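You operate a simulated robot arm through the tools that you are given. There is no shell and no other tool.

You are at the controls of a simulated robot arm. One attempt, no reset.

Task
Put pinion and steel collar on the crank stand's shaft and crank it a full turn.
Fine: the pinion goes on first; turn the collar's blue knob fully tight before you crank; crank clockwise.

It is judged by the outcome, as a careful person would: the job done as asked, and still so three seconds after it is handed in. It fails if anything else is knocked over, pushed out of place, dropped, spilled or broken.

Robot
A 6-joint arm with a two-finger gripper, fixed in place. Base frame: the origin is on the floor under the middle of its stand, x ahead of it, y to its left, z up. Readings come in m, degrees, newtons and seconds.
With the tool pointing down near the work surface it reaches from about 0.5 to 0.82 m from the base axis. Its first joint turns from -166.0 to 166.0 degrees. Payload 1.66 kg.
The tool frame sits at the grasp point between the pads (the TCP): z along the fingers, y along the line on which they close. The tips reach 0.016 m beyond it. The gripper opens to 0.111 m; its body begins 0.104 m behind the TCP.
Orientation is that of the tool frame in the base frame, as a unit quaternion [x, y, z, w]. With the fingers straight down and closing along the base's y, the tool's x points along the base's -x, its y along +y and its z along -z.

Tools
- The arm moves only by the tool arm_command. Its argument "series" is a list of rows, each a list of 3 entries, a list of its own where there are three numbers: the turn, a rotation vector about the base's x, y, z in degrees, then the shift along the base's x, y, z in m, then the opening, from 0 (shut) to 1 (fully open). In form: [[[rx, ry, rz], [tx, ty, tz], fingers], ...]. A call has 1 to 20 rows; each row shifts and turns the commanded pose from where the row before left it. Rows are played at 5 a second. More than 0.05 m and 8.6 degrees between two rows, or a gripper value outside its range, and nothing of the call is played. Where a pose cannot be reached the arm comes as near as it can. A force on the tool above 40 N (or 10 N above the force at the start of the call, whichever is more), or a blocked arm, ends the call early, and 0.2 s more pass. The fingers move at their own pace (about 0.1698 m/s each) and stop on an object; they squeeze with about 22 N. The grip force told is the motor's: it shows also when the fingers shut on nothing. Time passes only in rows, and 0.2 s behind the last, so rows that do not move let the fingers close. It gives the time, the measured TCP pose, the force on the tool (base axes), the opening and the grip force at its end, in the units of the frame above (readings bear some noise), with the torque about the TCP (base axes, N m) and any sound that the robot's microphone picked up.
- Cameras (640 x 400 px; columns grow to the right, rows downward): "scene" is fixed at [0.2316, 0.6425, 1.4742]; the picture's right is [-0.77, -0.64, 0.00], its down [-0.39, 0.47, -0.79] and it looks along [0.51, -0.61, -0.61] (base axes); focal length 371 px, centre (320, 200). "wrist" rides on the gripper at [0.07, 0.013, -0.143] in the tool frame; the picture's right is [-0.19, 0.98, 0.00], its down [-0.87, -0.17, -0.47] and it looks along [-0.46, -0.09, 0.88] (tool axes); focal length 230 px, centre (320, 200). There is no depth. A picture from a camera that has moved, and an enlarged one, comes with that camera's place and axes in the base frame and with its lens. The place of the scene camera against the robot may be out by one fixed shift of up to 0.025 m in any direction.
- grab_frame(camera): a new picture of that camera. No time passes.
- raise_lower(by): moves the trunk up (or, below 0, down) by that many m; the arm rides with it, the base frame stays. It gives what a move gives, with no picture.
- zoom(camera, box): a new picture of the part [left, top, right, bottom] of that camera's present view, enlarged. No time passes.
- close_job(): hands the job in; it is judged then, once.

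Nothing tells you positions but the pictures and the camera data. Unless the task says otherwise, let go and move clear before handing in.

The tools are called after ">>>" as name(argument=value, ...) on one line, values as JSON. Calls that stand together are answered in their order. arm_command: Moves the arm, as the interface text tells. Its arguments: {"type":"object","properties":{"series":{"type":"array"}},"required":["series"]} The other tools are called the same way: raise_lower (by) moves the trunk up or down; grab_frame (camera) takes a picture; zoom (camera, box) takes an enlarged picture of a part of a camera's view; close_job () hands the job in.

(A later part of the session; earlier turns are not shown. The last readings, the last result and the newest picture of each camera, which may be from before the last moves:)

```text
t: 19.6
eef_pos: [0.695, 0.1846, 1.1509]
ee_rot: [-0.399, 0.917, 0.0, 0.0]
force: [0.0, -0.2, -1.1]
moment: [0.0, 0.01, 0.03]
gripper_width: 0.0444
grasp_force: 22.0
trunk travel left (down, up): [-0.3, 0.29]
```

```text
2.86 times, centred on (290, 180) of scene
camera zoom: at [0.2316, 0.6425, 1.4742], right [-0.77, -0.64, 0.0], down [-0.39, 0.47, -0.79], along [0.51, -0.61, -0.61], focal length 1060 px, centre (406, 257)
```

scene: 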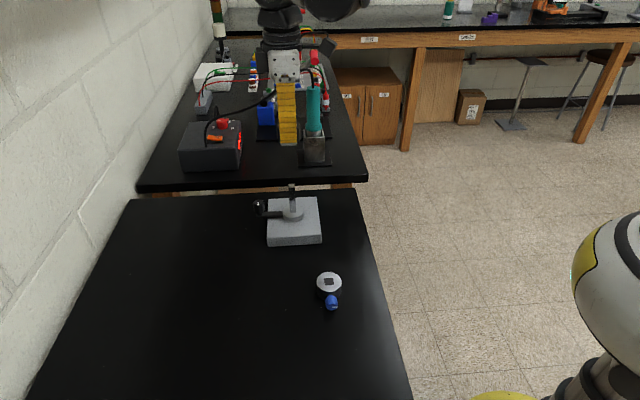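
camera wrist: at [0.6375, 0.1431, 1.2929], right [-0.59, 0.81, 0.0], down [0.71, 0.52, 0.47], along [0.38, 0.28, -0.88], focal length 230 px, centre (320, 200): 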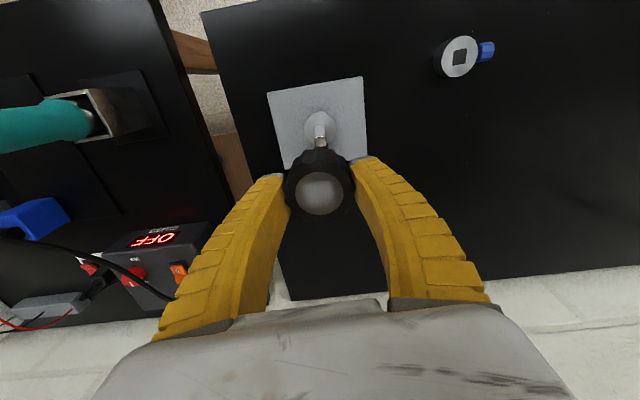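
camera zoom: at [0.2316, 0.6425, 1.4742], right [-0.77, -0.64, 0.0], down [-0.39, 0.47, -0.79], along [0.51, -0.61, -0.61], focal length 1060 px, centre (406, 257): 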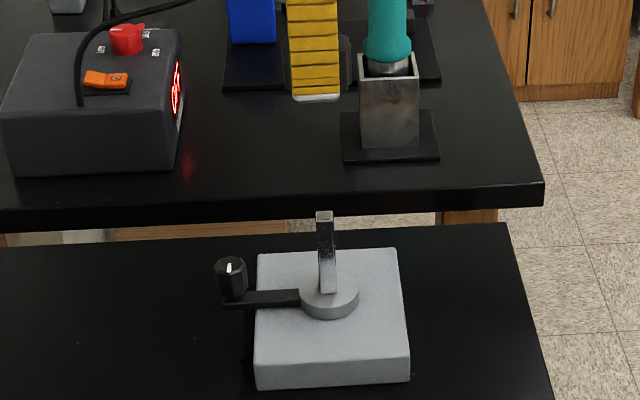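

The shaft tip appears just beyond the held pinion. I'll zoom in tightly to measure the shaft's square angle and offset precisely.

>>> zoom(camera="wrist", box=[300, 110, 340, 150])

>>> zoom(camera="wrist", box=[290, 160, 350, 220])

>>> zoom(camera="scene", box=[276, 178, 312, 222])

```text
10.00 times, centred on (320, 130) of wrist
camera zoom: at [0.6375, 0.1431, 1.2929], right [-0.59, 0.81, 0.0], down [0.71, 0.52, 0.47], along [0.38, 0.28, -0.88], focal length 2301 px, centre (320, 900)
```

zoom: 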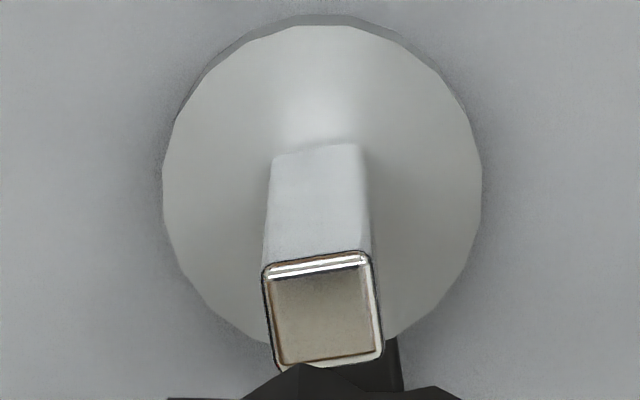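

```text
6.67 times, centred on (320, 190) of wrist
camera zoom: at [0.6375, 0.1431, 1.2929], right [-0.59, 0.81, 0.0], down [0.71, 0.52, 0.47], along [0.38, 0.28, -0.88], focal length 1534 px, centre (320, 267)
```

zoom: 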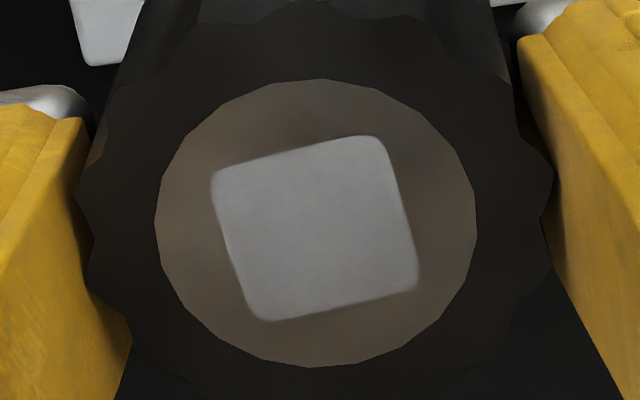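

```text
9.09 times, centred on (294, 200) of scene
camera zoom: at [0.2316, 0.6425, 1.4742], right [-0.77, -0.64, 0.0], down [-0.39, 0.47, -0.79], along [0.51, -0.61, -0.61], focal length 3371 px, centre (556, 200)
```

zoom: 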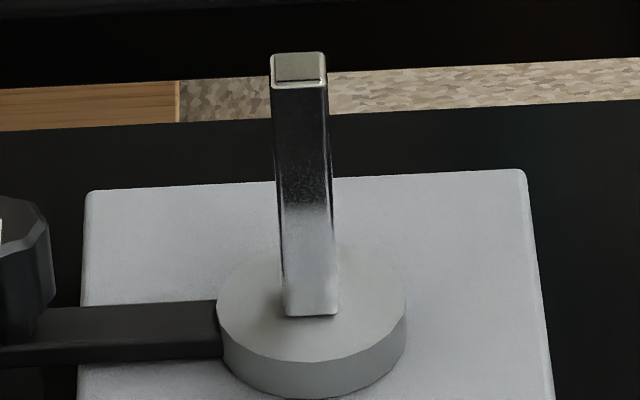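

The shaft square is at about 44–45° and the bore is offset by about 6.5°. The centres already agree to under 1 mm, with a 17 mm bore on a 13 mm shaft. I'll turn −6.5°, go down to just above the tip and check from the scene camera.

>>> arm_command(series=[[[0, 0, -6.5], [-0.0003, 0.0003, -0.02], 0.2], [[0, 0, 0], [0, 0, -0.035], 0.2], [[0, 0, 0], [0, 0, -0.035], 0.2], [[0, 0, 0], [0, 0, -0.018], 0.2], [[0, 0, 0], [0, 0, 0], 0.2], [[0, 0, 0], [0, 0, 0], 0.2]])

>>> zoom(camera="scene", box=[250, 150, 340, 220])

>>> grab_frame(camera="wrist")

```text
t: 21.0
eef_pos: [0.6926, 0.1848, 1.0423]
ee_rot: [-0.346, 0.938, 0.0, 0.0]
force: [-0.4, 0.3, -0.9]
moment: [0.0, -0.02, -0.03]
gripper_width: 0.0445
grasp_force: 22.2
trunk travel left (down, up): [-0.3, 0.29]
```

```text
5.71 times, centred on (295, 185) of scene
camera zoom: at [0.2316, 0.6425, 1.4742], right [-0.77, -0.64, 0.0], down [-0.39, 0.47, -0.79], along [0.51, -0.61, -0.61], focal length 2119 px, centre (463, 286)
```

zoom: 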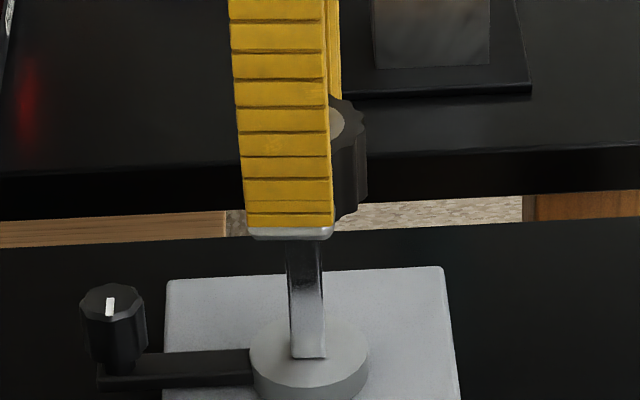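

```text
taken
camera wrist: at [0.6317, 0.1493, 1.1848], right [-0.49, 0.87, 0.0], down [0.77, 0.43, 0.47], along [0.41, 0.23, -0.88], focal length 230 px, centre (320, 200)
```

wrist: 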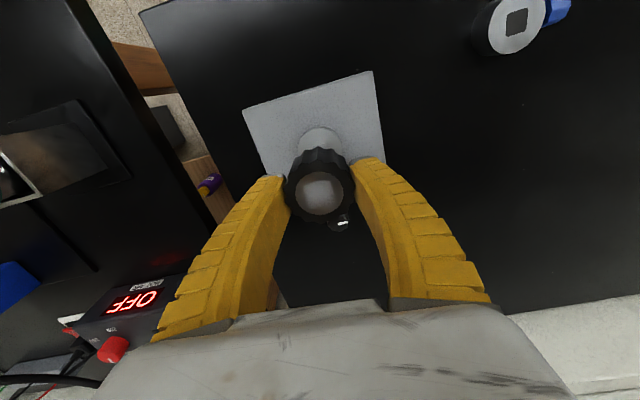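

The pinion looks centred over the shaft in both views. I'll go down gently onto the shaft while watching the force.

>>> arm_command(series=[[[0, 0, 0], [0, 0, -0.007], 0.2], [[0, 0, 0], [0, 0, -0.007], 0.2], [[0, 0, 0], [0, 0, -0.007], 0.2], [[0, 0, 0], [0, 0, -0.007], 0.2], [[0, 0, 0], [0, 0, -0.007], 0.2], [[0, 0, 0], [0, 0, 0], 0.2]])

>>> zoom(camera="scene", box=[250, 150, 340, 220])

>>> zoom(camera="wrist", box=[272, 130, 368, 250])

```text
t: 22.4
eef_pos: [0.6942, 0.1848, 1.0077]
ee_rot: [-0.347, 0.938, 0.0, -0.001]
force: [0.1, 0.4, -0.2]
moment: [-0.04, 0.0, -0.03]
gripper_width: 0.0445
grasp_force: 22.0
trunk travel left (down, up): [-0.3, 0.29]
```

```text
5.71 times, centred on (295, 185) of scene
camera zoom: at [0.2316, 0.6425, 1.4742], right [-0.77, -0.64, 0.0], down [-0.39, 0.47, -0.79], along [0.51, -0.61, -0.61], focal length 2119 px, centre (463, 286)
```

zoom: 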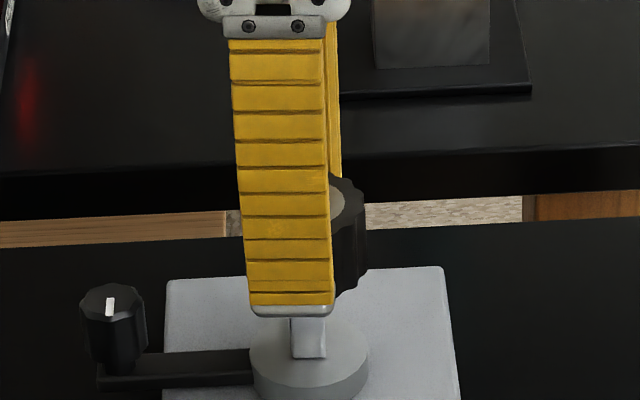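

```text
3.33 times, centred on (320, 190) of wrist
camera zoom: at [0.633, 0.1497, 1.1486], right [-0.49, 0.87, 0.0], down [0.77, 0.43, 0.47], along [0.41, 0.23, -0.88], focal length 767 px, centre (320, 233)
```

zoom: 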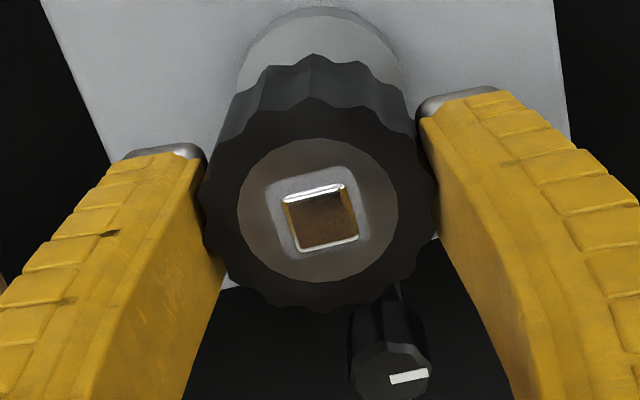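

The shaft is coming up through the pinion's bore, nicely centred. I'll continue down toward the hub.

>>> arm_command(series=[[[0, 0, 0], [0, 0, -0.008], 0.2], [[0, 0, 0], [0, 0, -0.008], 0.2], [[0, 0, 0], [0, 0, -0.008], 0.2], [[0, 0, 0], [0, 0, -0.008], 0.2], [[0, 0, 0], [0, 0, -0.006], 0.2], [[0, 0, 0], [0, 0, -0.004], 0.2], [[0, 0, 0], [0, 0, -0.003], 0.2], [[0, 0, 0], [0, 0, 0], 0.2]])

>>> zoom(camera="scene", box=[250, 150, 340, 220])

>>> zoom(camera="wrist", box=[272, 130, 368, 250])

```text
t: 24.2
eef_pos: [0.6949, 0.1856, 0.9644]
ee_rot: [-0.346, 0.938, 0.001, 0.001]
force: [6.0, 4.4, 19.5]
moment: [0.0, 0.21, -0.04]
gripper_width: 0.0465
grasp_force: 21.6
trunk travel left (down, up): [-0.3, 0.29]
```

```text
5.71 times, centred on (295, 185) of scene
camera zoom: at [0.2316, 0.6425, 1.4742], right [-0.77, -0.64, 0.0], down [-0.39, 0.47, -0.79], along [0.51, -0.61, -0.61], focal length 2119 px, centre (463, 286)
```

zoom: 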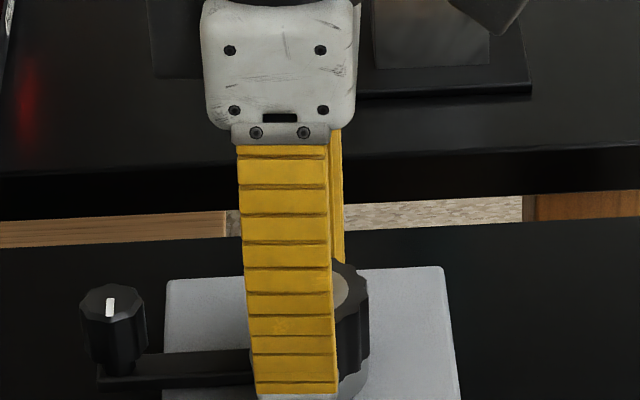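

```text
3.33 times, centred on (320, 190) of wrist
camera zoom: at [0.6327, 0.1501, 1.1055], right [-0.49, 0.87, 0.0], down [0.77, 0.43, 0.47], along [0.41, 0.23, -0.88], focal length 767 px, centre (320, 233)
```

zoom: 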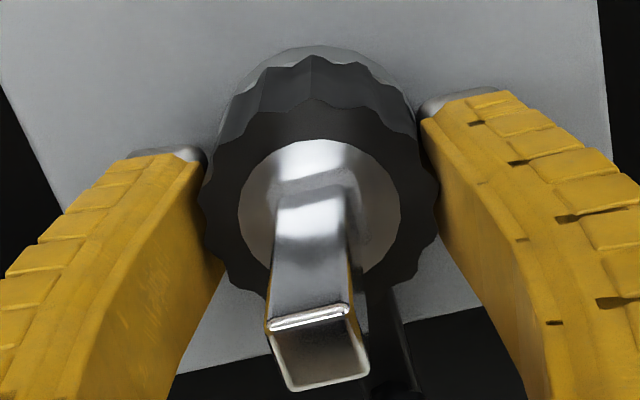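

I feel about 19 N upward at TCP z=0.964, so the pinion is seated on the hub. I'll open the fingers and lift clear.

>>> arm_command(series=[[[0, 0, 0], [0, 0, 0.001], 0.35], [[0, 0, 0], [0, 0, 0.0], 0.6], [[0, 0, 0], [0, 0, 0], 0.75], [[0, 0, 0], [0, 0, 0], 0.75], [[0, 0, 0], [0, 0, 0.02], 0.75], [[0, 0, 0], [0, 0, 0.035], 0.75], [[0, 0, 0], [0, 0, 0.04], 0.75], [[0, 0, 0], [0, 0, 0.04], 0.75], [[0, 0, 0], [0, 0, 0.04], 0.75], [[0, 0, 0], [0, 0, 0], 0.75]])

>>> grab_frame(camera="wrist")

>>> zoom(camera="scene", box=[240, 150, 350, 250])

>>> zoom(camera="wrist", box=[272, 90, 368, 200])

```text
t: 26.4
eef_pos: [0.6967, 0.1859, 1.1389]
ee_rot: [-0.346, 0.938, -0.001, 0.0]
force: [0.2, 0.1, 0.5]
moment: [0.0, 0.01, 0.0]
gripper_width: 0.0846
grasp_force: 0.4
trunk travel left (down, up): [-0.3, 0.29]
```

```text
taken
camera wrist: at [0.6349, 0.1511, 1.2798], right [-0.49, 0.87, 0.0], down [0.77, 0.43, 0.47], along [0.41, 0.23, -0.88], focal length 230 px, centre (320, 200)
```

wrist: 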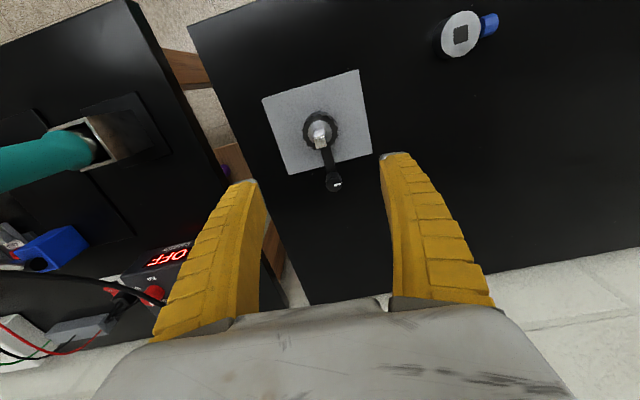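

```text
4.00 times, centred on (295, 200) of scene
camera zoom: at [0.2316, 0.6425, 1.4742], right [-0.77, -0.64, 0.0], down [-0.39, 0.47, -0.79], along [0.51, -0.61, -0.61], focal length 1483 px, centre (420, 200)
```

zoom: 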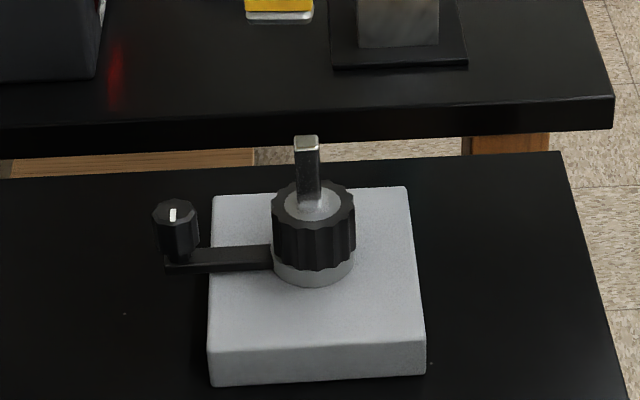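

```text
3.64 times, centred on (320, 145) of wrist
camera zoom: at [0.6349, 0.1511, 1.2798], right [-0.49, 0.87, 0.0], down [0.77, 0.43, 0.47], along [0.41, 0.23, -0.88], focal length 837 px, centre (320, 400)
```

zoom: 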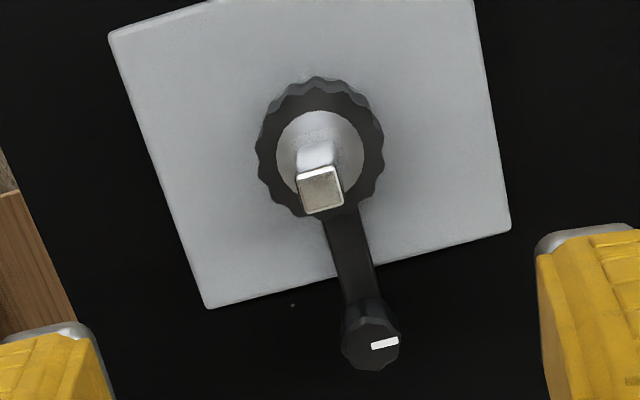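

The pinion is seated on the hub and the stand hasn't moved. Before picking up the collar, I'll check at a safe height that the arm can point horizontally at the shaft from the robot side (225°), since the knob will have to be turned from there.

>>> arm_command(series=[[[0, 0, -8.36], [-0.005, -0.005, 0.005], 0.75], [[0, 0, -8.36], [-0.005, -0.005, 0.005], 0.75], [[0, 0, -8.36], [-0.005, -0.005, 0.005], 0.75], [[0, 0, -8.36], [-0.005, -0.005, 0.005], 0.75], [[0, 0, -8.36], [-0.005, -0.005, 0.005], 0.75], [[0, 0, -8.36], [-0.005, -0.005, 0.005], 0.75], [[0, 0, -8.36], [-0.005, -0.005, 0.005], 0.75], [[0, 0, -8.36], [-0.005, -0.005, 0.005], 0.75], [[0, 0, -8.36], [-0.005, -0.005, 0.005], 0.75], [[0, 0, -8.36], [-0.005, -0.005, 0.005], 0.75], [[0, 0, -8.36], [0, 0, 0], 0.75], [[0, 0, -8.36], [0, 0, 0], 0.75], [[0, 0, -8.36], [0, 0, 0], 0.75], [[0, 0, -8.36], [0, 0, 0], 0.75], [[0, 0, -8.36], [0, 0, 0], 0.75], [[0, 0, -8.36], [0, 0, 0], 0.75], [[0, 0, -8.36], [0, 0, 0], 0.75], [[0, 0, -8.36], [0, 0, 0], 0.75], [[0, 0, -8.36], [0, 0, 0], 0.75], [[0, 0, -8.36], [0, 0, 0], 0.75]])

>>> arm_command(series=[[[0, 0, -8.3], [0, 0, 0], 0.75], [[0, 0, 0], [0, 0, 0], 0.75], [[0, 0, 0], [0, 0, 0], 0.75]])

>>> grab_frame(camera="scene")

>>> grab_frame(camera="wrist")

```text
t: 30.6
eef_pos: [0.6454, 0.136, 1.1891]
ee_rot: [0.894, 0.448, 0.0, 0.0]
force: [0.1, -1.1, -0.7]
moment: [0.0, 0.01, 0.0]
gripper_width: 0.0842
grasp_force: 0.7
trunk travel left (down, up): [-0.3, 0.29]
```

```text
t: 31.4
eef_pos: [0.6445, 0.1362, 1.1891]
ee_rot: [0.924, 0.383, 0.0, 0.0]
force: [-0.4, -0.2, 0.0]
moment: [0.04, -0.03, -0.01]
gripper_width: 0.0847
grasp_force: 0.5
trunk travel left (down, up): [-0.3, 0.29]
```

```text
taken
```

scene: 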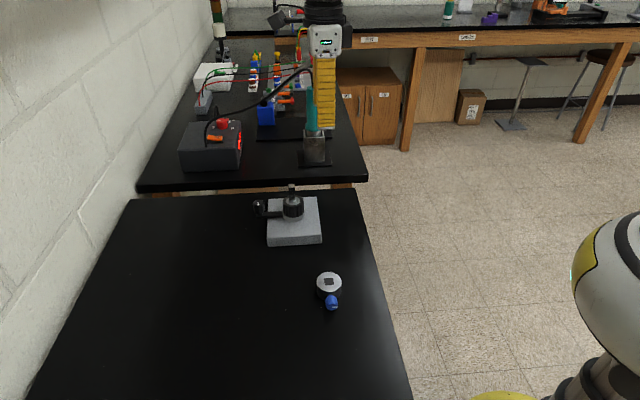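

```text
taken
camera wrist: at [0.7037, 0.1752, 1.3303], right [0.56, -0.83, 0.0], down [-0.73, -0.49, 0.47], along [-0.39, -0.26, -0.88], focal length 230 px, centre (320, 200)
```

wrist: 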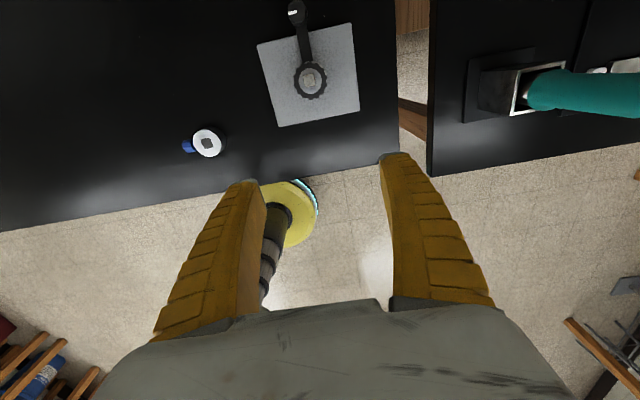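

The yaw is fine. Now I'll tilt to horizontal, pointing along +45° toward the shaft, well above everything.

>>> arm_command(series=[[[5.8, -5.8, 0], [0, 0, 0], 0.75], [[5.8, -5.8, 0], [0, 0, 0], 0.75], [[5.8, -5.8, 0], [0, 0, 0], 0.75], [[5.8, -5.8, 0], [0, 0, 0], 0.75], [[5.8, -5.8, 0], [0, 0, 0], 0.75], [[5.8, -5.8, 0], [0, 0, 0], 0.75], [[0, 0, 0], [0, 0, 0], 0.75]])

>>> grab_frame(camera="scene")

```text
t: 33.0
eef_pos: [0.6438, 0.1358, 1.1895]
ee_rot: [0.839, 0.348, 0.386, -0.16]
force: [0.1, -0.1, -0.2]
moment: [-0.01, -0.01, 0.0]
gripper_width: 0.0846
grasp_force: 0.3
trunk travel left (down, up): [-0.3, 0.29]
```

```text
taken
```

scene: 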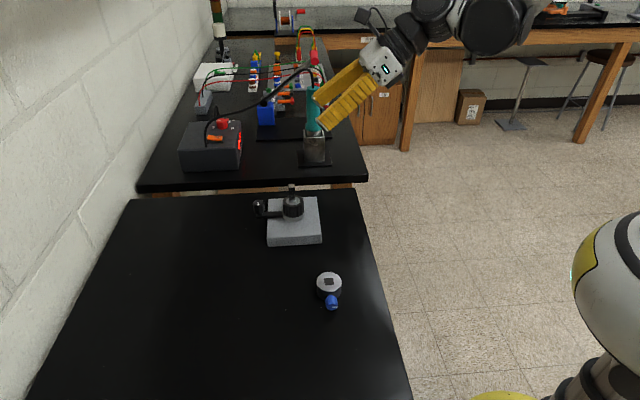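

>>> arm_command(series=[[[5.8, -5.8, 0], [0, 0, 0], 0.75], [[5.8, -5.8, 0], [0, 0, 0], 0.75], [[5.8, -5.8, 0], [0, 0, 0], 0.75], [[5.8, -5.8, 0], [0, 0, 0], 0.75], [[5.8, -5.8, 0], [0, 0, 0], 0.75], [[0, 0, 0], [0, 0, 0], 0.75], [[0, 0, 0], [0, 0, 0], 0.75]])

>>> grab_frame(camera="scene")

>>> grab_frame(camera="wrist")

```text
t: 34.6
eef_pos: [0.6687, 0.1321, 1.2094]
ee_rot: [0.652, 0.27, 0.655, -0.271]
force: [1.0, -1.2, 0.0]
moment: [-0.01, 0.0, 0.0]
gripper_width: 0.0846
grasp_force: 0.6
out of reach, approached as far as the arm can: row 4, 5
trunk travel left (down, up): [-0.3, 0.29]
```

```text
taken
```

scene: 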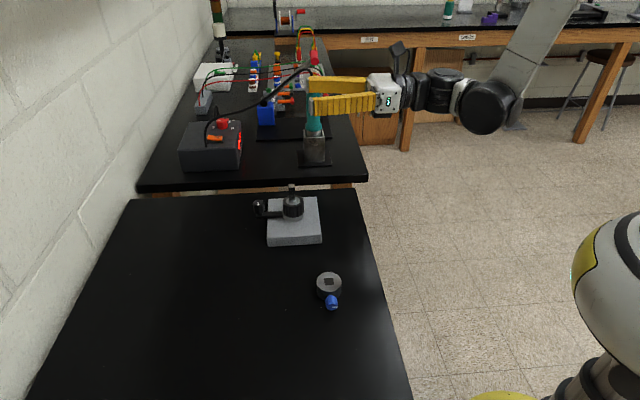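

```text
taken
camera wrist: at [0.577, 0.0212, 1.2782], right [0.7, -0.69, -0.19], down [-0.45, -0.21, -0.87], along [0.56, 0.69, -0.46], focal length 230 px, centre (320, 200)
```

wrist: 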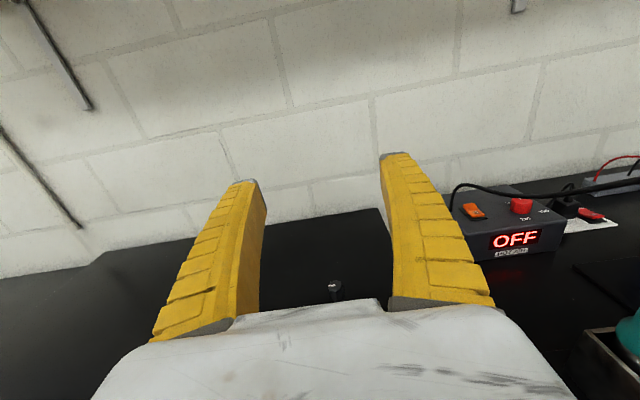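

At this trunk height the arm folds too far to be fully horizontal here. I'll raise the trunk so the shoulder is higher and test again.

>>> raise_lower(by=0.15)

>>> arm_command(series=[[[0, 0, 0], [0, 0, -0.04], 0.75], [[0, 0, 0], [0, 0, -0.04], 0.75], [[0, 0, 0], [0, 0, -0.04], 0.75], [[0, 0, 0], [0, 0, 0], 0.75]])

```text
t: 36.4
eef_pos: [0.6689, 0.1325, 1.3602]
ee_rot: [0.652, 0.27, 0.654, -0.271]
force: [-0.1, 0.0, -0.6]
moment: [-0.05, -0.02, 0.02]
gripper_width: 0.0845
grasp_force: 0.4
trunk travel left (down, up): [-0.45, 0.14]
```

```text
t: 37.4
eef_pos: [0.7223, 0.1268, 1.2744]
ee_rot: [0.652, 0.272, 0.653, -0.272]
force: [-1.1, -0.2, 0.0]
moment: [0.06, -0.01, -0.03]
gripper_width: 0.0846
grasp_force: 0.3
out of reach, approached as far as the arm can: row 1, 2, 3
trunk travel left (down, up): [-0.45, 0.14]
```

>>> arm_command(series=[[[0, 0, 0], [0, 0, 0.04], 0.75], [[0, 0, 0], [0, 0, 0.04], 0.75], [[0, 0, 0], [0, 0, 0.04], 0.75], [[0, 0, 0], [0, 0, 0.04], 0.75], [[0, 0, 0], [0, 0, 0], 0.75]])

>>> raise_lower(by=-0.15)

>>> grab_frame(camera="scene")

```text
t: 38.5
eef_pos: [0.7245, 0.1257, 1.4315]
ee_rot: [0.652, 0.271, 0.654, -0.272]
force: [0.9, -0.3, 0.0]
moment: [0.01, 0.0, 0.01]
gripper_width: 0.0844
grasp_force: 0.3
trunk travel left (down, up): [-0.45, 0.14]
```

```text
t: 40.3
eef_pos: [0.7239, 0.1262, 1.2813]
ee_rot: [0.652, 0.27, 0.655, -0.271]
force: [-0.2, 0.0, -0.1]
moment: [0.02, 0.0, 0.02]
gripper_width: 0.0845
grasp_force: 1.1
trunk travel left (down, up): [-0.3, 0.29]
```

```text
taken
```

scene: 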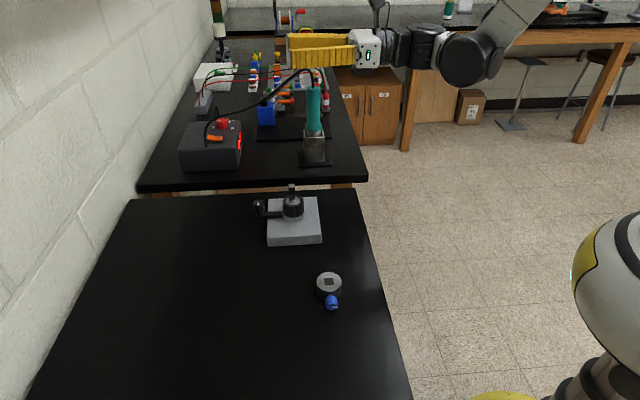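

>>> raise_lower(by=-0.15)

>>> arm_command(series=[[[0, 0, 0], [-0.02, 0.01, 0], 0.75], [[0, 0, 0], [-0.02, 0.01, 0], 0.75], [[0, 0, 0], [-0.02, 0.01, 0], 0.75], [[0, 0, 0], [0, 0, 0], 0.75]])

```text
t: 42.0
eef_pos: [0.7244, 0.126, 1.1317]
ee_rot: [0.652, 0.27, 0.654, -0.272]
force: [0.6, 0.2, -0.1]
moment: [0.02, -0.01, 0.0]
gripper_width: 0.0846
grasp_force: 0.7
trunk travel left (down, up): [-0.15, 0.44]
```

```text
t: 43.0
eef_pos: [0.6629, 0.1552, 1.1308]
ee_rot: [0.652, 0.271, 0.654, -0.272]
force: [0.3, 0.6, 0.4]
moment: [0.0, 0.0, 0.02]
gripper_width: 0.0845
grasp_force: 0.3
trunk travel left (down, up): [-0.15, 0.44]
```

With the trunk lowered 0.15 m the horizontal pose is reachable. Next I'll check how far the tool can roll about its own axis here, since that roll turns the knob.

>>> arm_command(series=[[[6, 6, 0], [0, 0, 0], 0.75], [[6, 6, 0], [0, 0, 0], 0.75], [[6, 6, 0], [0, 0, 0], 0.75], [[6, 6, 0], [0, 0, 0], 0.75], [[6, 6, 0], [0, 0, 0], 0.75], [[6, 6, 0], [0, 0, 0], 0.75], [[6, 6, 0], [0, 0, 0], 0.75], [[6, 6, 0], [0, 0, 0], 0.75], [[6, 6, 0], [0, 0, 0], 0.75], [[6, 6, 0], [0, 0, 0], 0.75], [[6, 6, 0], [0, 0, 0], 0.75], [[0, 0, 0], [0, 0, 0], 0.75]])

>>> grab_frame(camera="scene")

```text
t: 45.6
eef_pos: [0.6644, 0.1588, 1.1309]
ee_rot: [-0.648, 0.238, -0.308, 0.655]
force: [-0.2, 0.0, -0.2]
moment: [0.02, -0.02, 0.0]
gripper_width: 0.0844
grasp_force: 0.8
out of reach, approached as far as the arm can: row 11
trunk travel left (down, up): [-0.15, 0.44]
```

```text
taken
```

scene: 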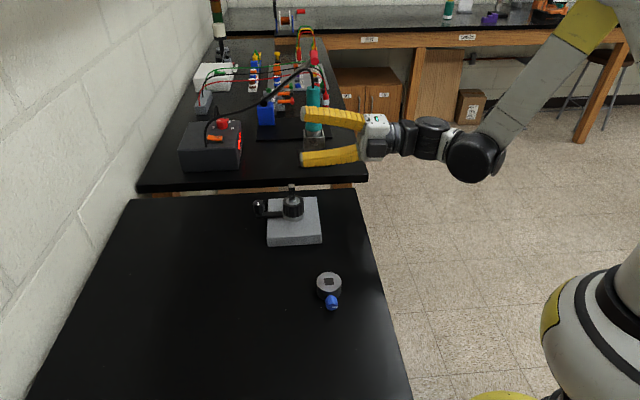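

Roll is available to about +85° from camera-up. Now I'll check the opposite direction.

>>> arm_command(series=[[[-6, -6, 0], [0, 0, 0], 0.75], [[-6, -6, 0], [0, 0, 0], 0.75], [[-6, -6, 0], [0, 0, 0], 0.75], [[-6, -6, 0], [0, 0, 0], 0.75], [[-6, -6, 0], [0, 0, 0], 0.75], [[-6, -6, 0], [0, 0, 0], 0.75], [[-6, -6, 0], [0, 0, 0], 0.75], [[-6, -6, 0], [0, 0, 0], 0.75], [[-6, -6, 0], [0, 0, 0], 0.75], [[-6, -6, 0], [0, 0, 0], 0.75], [[-6, -6, 0], [0, 0, 0], 0.75], [[-6, -6, 0], [0, 0, 0], 0.75], [[-6, -6, 0], [0, 0, 0], 0.75], [[-6, -6, 0], [0, 0, 0], 0.75], [[-6, -6, 0], [0, 0, 0], 0.75], [[-6, -6, 0], [0, 0, 0], 0.75], [[-6, -6, 0], [0, 0, 0], 0.75], [[-6, -6, 0], [0, 0, 0], 0.75], [[-6, -6, 0], [0, 0, 0], 0.75], [[-6, -6, 0], [0, 0, 0], 0.75]])

>>> grab_frame(camera="scene")

```text
t: 49.9
eef_pos: [0.6641, 0.1592, 1.1319]
ee_rot: [0.301, 0.657, 0.651, 0.231]
force: [-1.0, -0.4, -0.3]
moment: [0.0, 0.0, -0.02]
gripper_width: 0.0846
grasp_force: 1.3
trunk travel left (down, up): [-0.15, 0.44]
```

```text
taken
```

scene: 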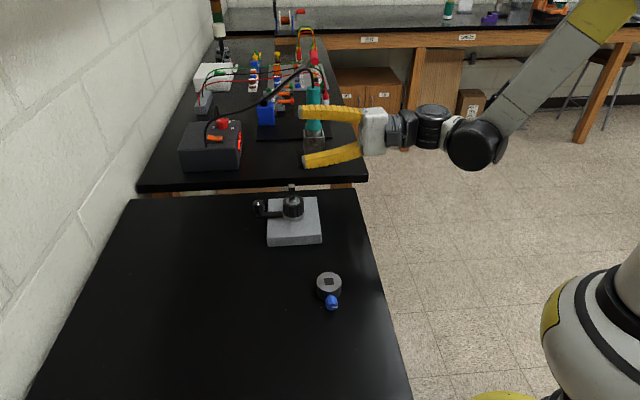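

>>> zoom(camera="scene", box=[290, 70, 520, 190])

>>> grab_frame(camera="wrist")

```text
2.78 times, centred on (405, 130) of scene
camera zoom: at [0.2316, 0.6425, 1.4742], right [-0.77, -0.64, 0.0], down [-0.39, 0.47, -0.79], along [0.51, -0.61, -0.61], focal length 1032 px, centre (84, 395)
```

zoom: 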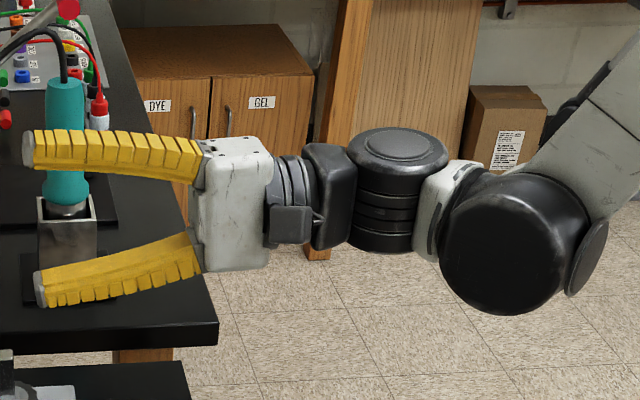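

```text
taken
camera wrist: at [0.5169, 0.1051, 1.1562], right [0.23, -0.16, 0.96], down [0.27, -0.94, -0.22], along [0.93, 0.31, -0.17], focal length 230 px, centre (320, 200)
```

wrist: 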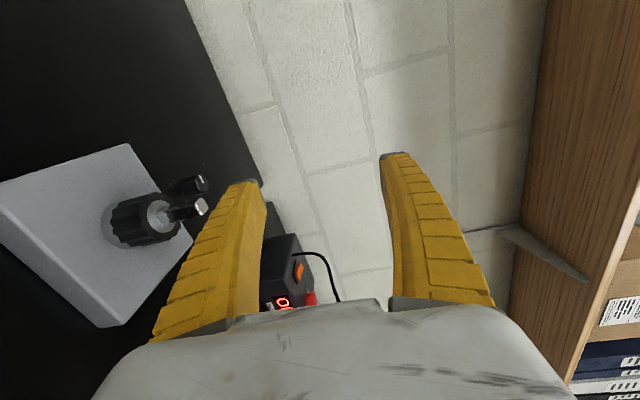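

Both roll directions work, giving a usable stroke of about 170°. I'll put the trunk back to its original height and tilt the tool down, which gives exactly the yaw needed to pick up the collar.

>>> raise_lower(by=0.15)

>>> arm_command(series=[[[-5.8, 5.8, 0], [-0.01, 0.008, 0], 0.75], [[-5.8, 5.8, 0], [-0.01, 0.008, 0], 0.75], [[-5.8, 5.8, 0], [-0.01, 0.008, 0], 0.75], [[-5.8, 5.8, 0], [-0.01, 0.008, -0.01], 0.75], [[-5.8, 5.8, 0], [-0.01, 0.008, -0.01], 0.75], [[-5.8, 5.8, 0], [-0.01, 0.008, -0.01], 0.75], [[-5.8, 5.8, 0], [-0.01, 0.008, -0.01], 0.75], [[-5.8, 5.8, 0], [-0.01, 0.008, -0.01], 0.75], [[-5.8, 5.8, 0], [-0.01, 0.008, -0.01], 0.75], [[-5.8, 5.8, 0], [-0.01, 0.008, -0.01], 0.75], [[-5.8, 5.8, 0], [-0.01, 0.008, -0.01], 0.75], [[0, 0, 0], [0, 0, 0], 0.75], [[0, 0, 0], [0, 0, 0], 0.75]])

>>> grab_frame(camera="scene")

```text
t: 51.6
eef_pos: [0.6636, 0.1591, 1.2808]
ee_rot: [0.301, 0.656, 0.653, 0.23]
force: [-0.1, 0.0, 0.3]
moment: [0.0, 0.0, 0.0]
gripper_width: 0.0847
grasp_force: 0.8
trunk travel left (down, up): [-0.3, 0.29]
```

```text
t: 54.4
eef_pos: [0.5541, 0.2468, 1.2009]
ee_rot: [0.424, 0.905, -0.021, -0.015]
force: [-0.3, -0.7, 0.9]
moment: [-0.02, 0.03, 0.03]
gripper_width: 0.0846
grasp_force: 0.5
trunk travel left (down, up): [-0.3, 0.29]
```

```text
taken
```

scene: 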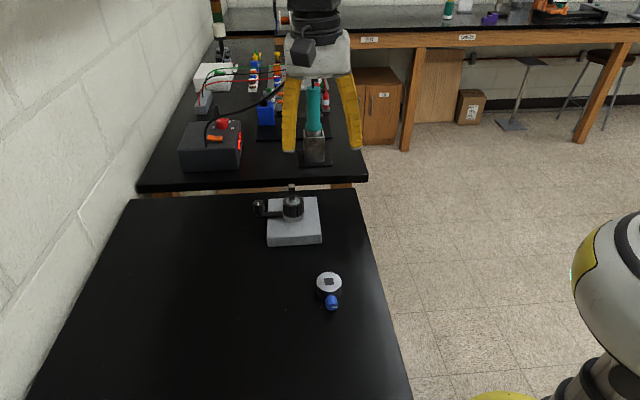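

There's a small residual tilt of about 3° and a yaw of −50°. I'll correct both while moving above the collar.

>>> arm_command(series=[[[1.45, -2.58, 0], [-0.0096, 0.007, -0.028], 0.75], [[0, 0, 5.2], [-0.0096, 0.007, -0.028], 0.75], [[0, 0, 0], [-0.0096, 0.007, -0.028], 0.75], [[0, 0, 0], [-0.0096, 0.007, -0.028], 0.75], [[0, 0, 0], [-0.0096, 0.007, -0.028], 0.75], [[0, 0, 0], [0, 0, 0], 0.75], [[0, 0, 0], [0, 0, 0], 0.75]])

>>> grab_frame(camera="wrist")

>>> zoom(camera="wrist", box=[280, 110, 360, 190])

```text
t: 56.0
eef_pos: [0.5058, 0.2809, 1.0621]
ee_rot: [0.383, 0.924, 0.001, 0.0]
force: [0.3, 0.0, 0.9]
moment: [-0.01, 0.0, 0.01]
gripper_width: 0.0846
grasp_force: 1.0
trunk travel left (down, up): [-0.3, 0.29]
```

```text
taken
camera wrist: at [0.4658, 0.3399, 1.2032], right [0.83, 0.56, 0.0], down [0.49, -0.73, 0.47], along [0.26, -0.39, -0.88], focal length 230 px, centre (320, 200)
```

wrist: 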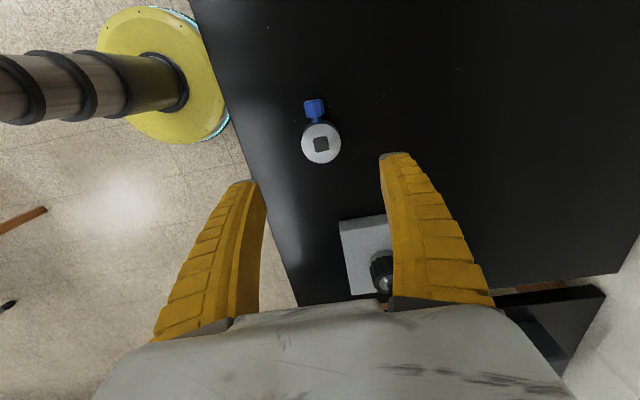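

```text
5.00 times, centred on (320, 150) of wrist
camera zoom: at [0.4658, 0.3399, 1.2032], right [0.83, 0.56, 0.0], down [0.49, -0.73, 0.47], along [0.26, -0.39, -0.88], focal length 1150 px, centre (320, 450)
```

zoom: 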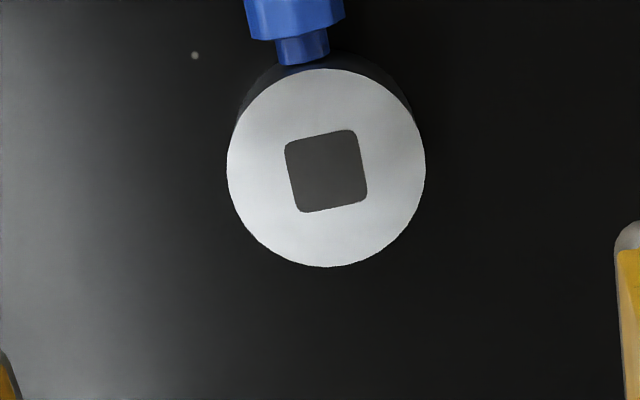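

The collar is centred under the TCP to within 1 mm, and its knob points along the tool's x, clear of the fingers. I'll go down and grip.

>>> arm_command(series=[[[0, 0, 0], [-0.001, 0.0, -0.035], 0.75], [[0, 0, 0], [0, 0, -0.035], 0.75], [[0, 0, 0], [0, 0, -0.03], 0.75], [[0, 0, 0], [0, 0, -0.02], 0.75], [[0, 0, 0], [0, 0, -0.012], 0.75], [[0, 0, 0], [0, 0, -0.007], 0.75], [[0, 0, 0], [0, 0, 0], 0.75], [[0, 0, 0], [0, 0, 0], 0.75]])

>>> grab_frame(camera="wrist")

>>> zoom(camera="scene", box=[280, 240, 380, 330])

```text
t: 57.8
eef_pos: [0.505, 0.2833, 0.9226]
ee_rot: [0.383, 0.924, 0.001, 0.0]
force: [0.5, -0.1, 0.3]
moment: [0.01, 0.03, 0.01]
gripper_width: 0.0844
grasp_force: 0.9
trunk travel left (down, up): [-0.3, 0.29]
```

```text
taken
camera wrist: at [0.466, 0.3419, 1.0643], right [0.83, 0.56, 0.0], down [0.49, -0.73, 0.47], along [0.26, -0.39, -0.88], focal length 230 px, centre (320, 200)
```

wrist: 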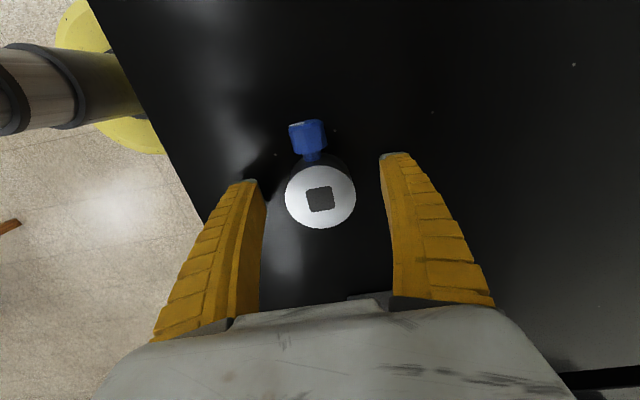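

```text
4.44 times, centred on (330, 285) of scene
camera zoom: at [0.2316, 0.6425, 1.4742], right [-0.77, -0.64, 0.0], down [-0.39, 0.47, -0.79], along [0.51, -0.61, -0.61], focal length 1648 px, centre (276, -178)
```

zoom: 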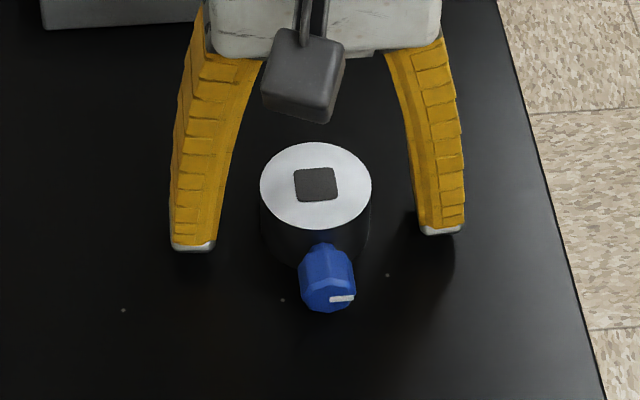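

The collar sits between the fingers with the knob clear. I'll close and lift.

>>> arm_command(series=[[[0, 0, 0], [0, 0, 0], 0.55], [[0, 0, 0], [0, 0, 0], 0.4], [[0, 0, 0], [0, 0, 0], 0.3], [[0, 0, 0], [0, 0, 0], 0.25], [[0, 0, 0], [0, 0, 0], 0.25], [[0, 0, 0], [0, 0, 0.015], 0.25], [[0, 0, 0], [0, 0, 0.03], 0.25], [[0, 0, 0], [0, 0, 0.04], 0.25], [[0, 0, 0], [0, 0, 0.045], 0.25], [[0, 0, 0], [0, 0, 0.045], 0.25], [[0, 0, 0], [0, 0, 0.045], 0.25], [[0, 0, 0], [0, 0, 0], 0.25]])

>>> grab_frame(camera="wrist")

>>> zoom(camera="wrist", box=[270, 120, 370, 230])

>>> zoom(camera="scene", box=[250, 140, 390, 260])

```text
t: 60.4
eef_pos: [0.5066, 0.282, 1.1426]
ee_rot: [0.383, 0.924, 0.001, 0.0]
force: [0.8, -0.5, -1.1]
moment: [-0.02, -0.04, 0.01]
gripper_width: 0.0441
grasp_force: 22.3
trunk travel left (down, up): [-0.3, 0.29]
```

```text
taken
camera wrist: at [0.4666, 0.3411, 1.2845], right [0.83, 0.56, 0.0], down [0.49, -0.73, 0.47], along [0.26, -0.39, -0.88], focal length 230 px, centre (320, 200)
```

wrist: 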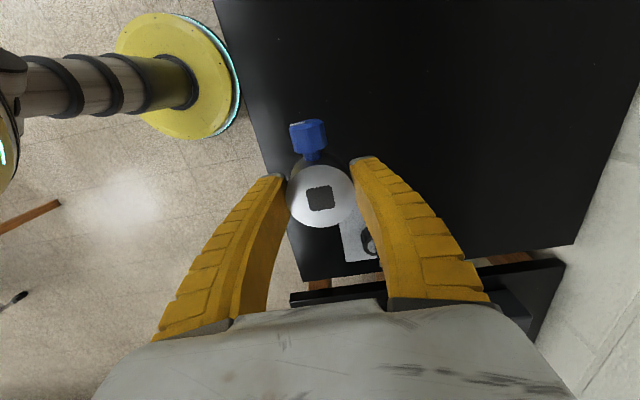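

```text
3.64 times, centred on (320, 175) of wrist
camera zoom: at [0.4666, 0.3411, 1.2845], right [0.83, 0.56, 0.0], down [0.49, -0.73, 0.47], along [0.26, -0.39, -0.88], focal length 837 px, centre (320, 291)
```

zoom: 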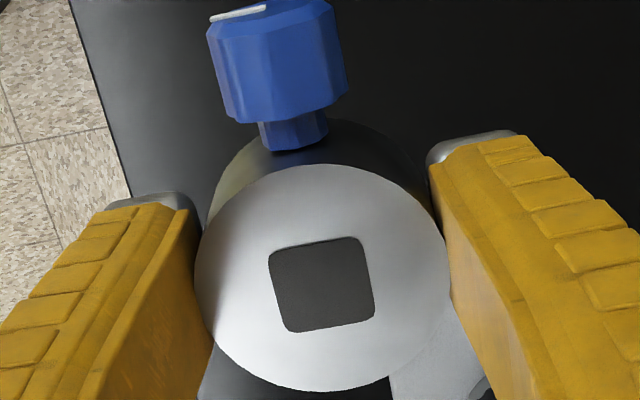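

```text
3.33 times, centred on (320, 200) of scene
camera zoom: at [0.2316, 0.6425, 1.4742], right [-0.77, -0.64, 0.0], down [-0.39, 0.47, -0.79], along [0.51, -0.61, -0.61], focal length 1236 px, centre (320, 200)
```

zoom: 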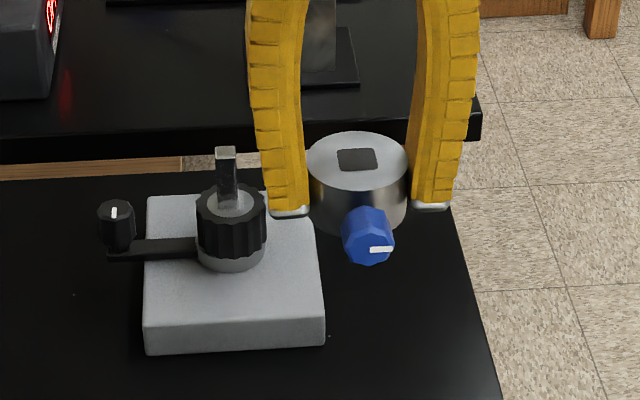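

The collar is lifted. I'll carry it over the shaft and rotate about +87.5°, so the knob faces the robot side (≈225°) and the bore lines up with the shaft.

>>> arm_command(series=[[[0, 0, 7.955], [0.01685, -0.009, 0], 0.25], [[0, 0, 7.955], [0.01685, -0.009, 0], 0.25], [[0, 0, 7.955], [0.01685, -0.009, 0], 0.25], [[0, 0, 7.955], [0.01685, -0.009, 0], 0.25], [[0, 0, 7.955], [0.01685, -0.009, 0], 0.25], [[0, 0, 7.955], [0.01685, -0.009, 0], 0.25], [[0, 0, 7.955], [0.01685, -0.009, 0], 0.25], [[0, 0, 7.955], [0.01685, -0.009, 0], 0.25], [[0, 0, 7.955], [0.01685, -0.009, 0], 0.25], [[0, 0, 7.955], [0.01685, -0.009, 0], 0.25], [[0, 0, 7.955], [0.01685, -0.009, 0], 0.25], [[0, 0, 0], [0, 0, 0], 0.25], [[0, 0, 0], [0, 0, 0], 0.25]])

>>> grab_frame(camera="wrist")

>>> zoom(camera="wrist", box=[270, 100, 370, 230])

>>> zoom(camera="wrist", box=[295, 110, 345, 150])

```text
t: 63.2
eef_pos: [0.6905, 0.1843, 1.1437]
ee_rot: [-0.363, 0.932, 0.0, -0.001]
force: [-0.2, -0.1, -1.7]
moment: [-0.01, -0.01, 0.01]
gripper_width: 0.0439
grasp_force: 21.5
trunk travel left (down, up): [-0.3, 0.29]
```

```text
taken
camera wrist: at [0.6308, 0.1462, 1.2843], right [-0.52, 0.85, 0.0], down [0.75, 0.46, 0.47], along [0.4, 0.25, -0.88], focal length 230 px, centre (320, 200)
```

wrist: 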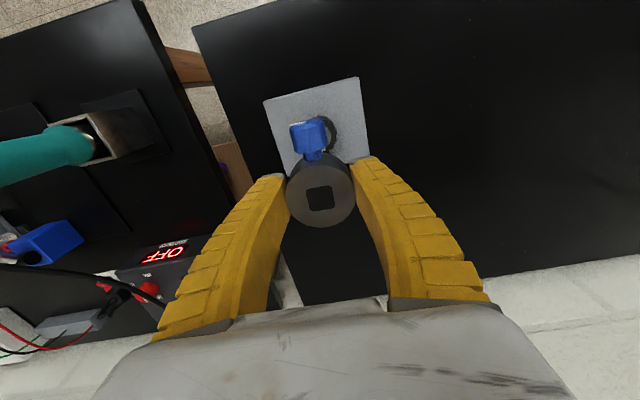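

```text
3.08 times, centred on (320, 165) of wrist
camera zoom: at [0.6308, 0.1462, 1.2843], right [-0.52, 0.85, 0.0], down [0.75, 0.46, 0.47], along [0.4, 0.25, -0.88], focal length 708 px, centre (320, 308)
```

zoom: 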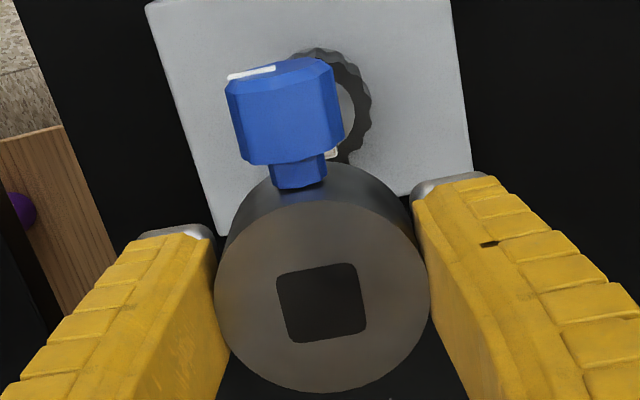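

```text
10.00 times, centred on (320, 130) of wrist
camera zoom: at [0.6308, 0.1462, 1.2843], right [-0.52, 0.85, 0.0], down [0.75, 0.46, 0.47], along [0.4, 0.25, -0.88], focal length 2301 px, centre (320, 900)
```

zoom: 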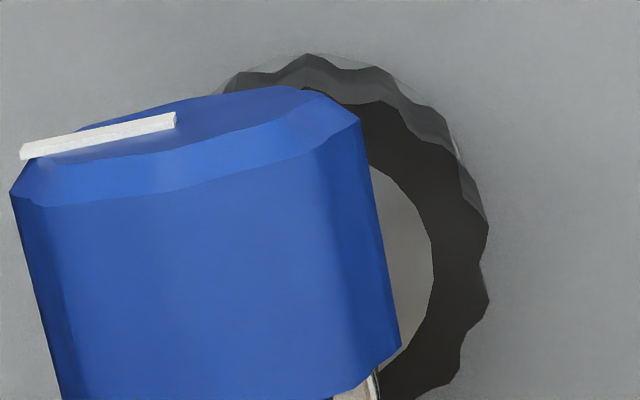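

The knob hides the shaft tip in this view, so I'll rely on averaged readings. I'll go down to just above the tip and read again.

>>> arm_command(series=[[[0, 0, 0], [0.001, -0.001, -0.03], 0.25], [[0, 0, 0], [0, 0, -0.03], 0.25], [[0, 0, 0], [0, 0, -0.025], 0.25], [[0, 0, 0], [0, 0, -0.013], 0.25], [[0, 0, 0], [0, 0, 0], 0.25], [[0, 0, 0], [0, 0, 0], 0.25]])

>>> arm_command(series=[[[0, 0, 0], [0, 0, 0], 0.25]])

>>> arm_command(series=[[[0, 0, 0], [0, 0, 0], 0.25]])

>>> zoom(camera="scene", box=[240, 130, 350, 230])

>>> zoom(camera="wrist", box=[260, 110, 380, 240])

```text
t: 64.6
eef_pos: [0.6935, 0.1833, 1.0437]
ee_rot: [-0.363, 0.932, 0.0, -0.001]
force: [0.4, 0.4, -1.7]
moment: [-0.01, -0.04, 0.01]
gripper_width: 0.0437
grasp_force: 22.0
trunk travel left (down, up): [-0.3, 0.29]
```

```text
t: 65.0
eef_pos: [0.6943, 0.1823, 1.0438]
ee_rot: [-0.363, 0.932, 0.0, -0.001]
force: [0.5, -0.4, -2.2]
moment: [0.02, -0.02, 0.0]
gripper_width: 0.0441
grasp_force: 22.1
trunk travel left (down, up): [-0.3, 0.29]
```

```text
t: 65.4
eef_pos: [0.6935, 0.1815, 1.0447]
ee_rot: [-0.362, 0.932, 0.0, -0.001]
force: [0.1, 0.3, -1.3]
moment: [0.03, -0.04, 0.03]
gripper_width: 0.0439
grasp_force: 21.5
trunk travel left (down, up): [-0.3, 0.29]
```

```text
4.00 times, centred on (295, 180) of scene
camera zoom: at [0.2316, 0.6425, 1.4742], right [-0.77, -0.64, 0.0], down [-0.39, 0.47, -0.79], along [0.51, -0.61, -0.61], focal length 1483 px, centre (420, 280)
```

zoom: 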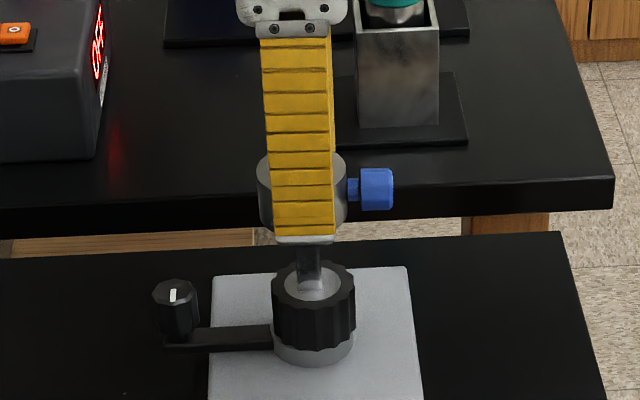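

```text
3.08 times, centred on (320, 175) of wrist
camera zoom: at [0.6332, 0.145, 1.1856], right [-0.52, 0.85, 0.0], down [0.75, 0.46, 0.47], along [0.4, 0.25, -0.88], focal length 708 px, centre (320, 277)
```

zoom: 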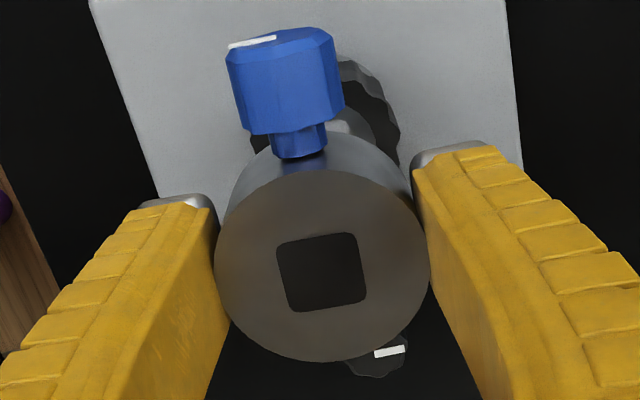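

>>> zoom(camera="wrist", box=[290, 115, 350, 175])

>>> zoom(camera="scene", box=[270, 150, 330, 220])

```text
6.67 times, centred on (320, 145) of wrist
camera zoom: at [0.6332, 0.145, 1.1856], right [-0.52, 0.85, 0.0], down [0.75, 0.46, 0.47], along [0.4, 0.25, -0.88], focal length 1534 px, centre (320, 567)
```

zoom: 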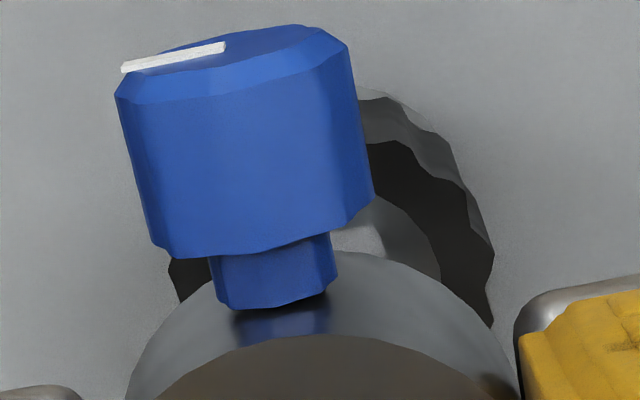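

```text
5.71 times, centred on (300, 185) of scene
camera zoom: at [0.2316, 0.6425, 1.4742], right [-0.77, -0.64, 0.0], down [-0.39, 0.47, -0.79], along [0.51, -0.61, -0.61], focal length 2119 px, centre (434, 286)
```

zoom: 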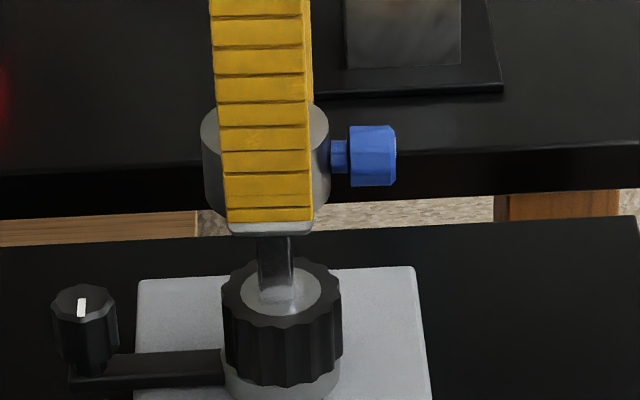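

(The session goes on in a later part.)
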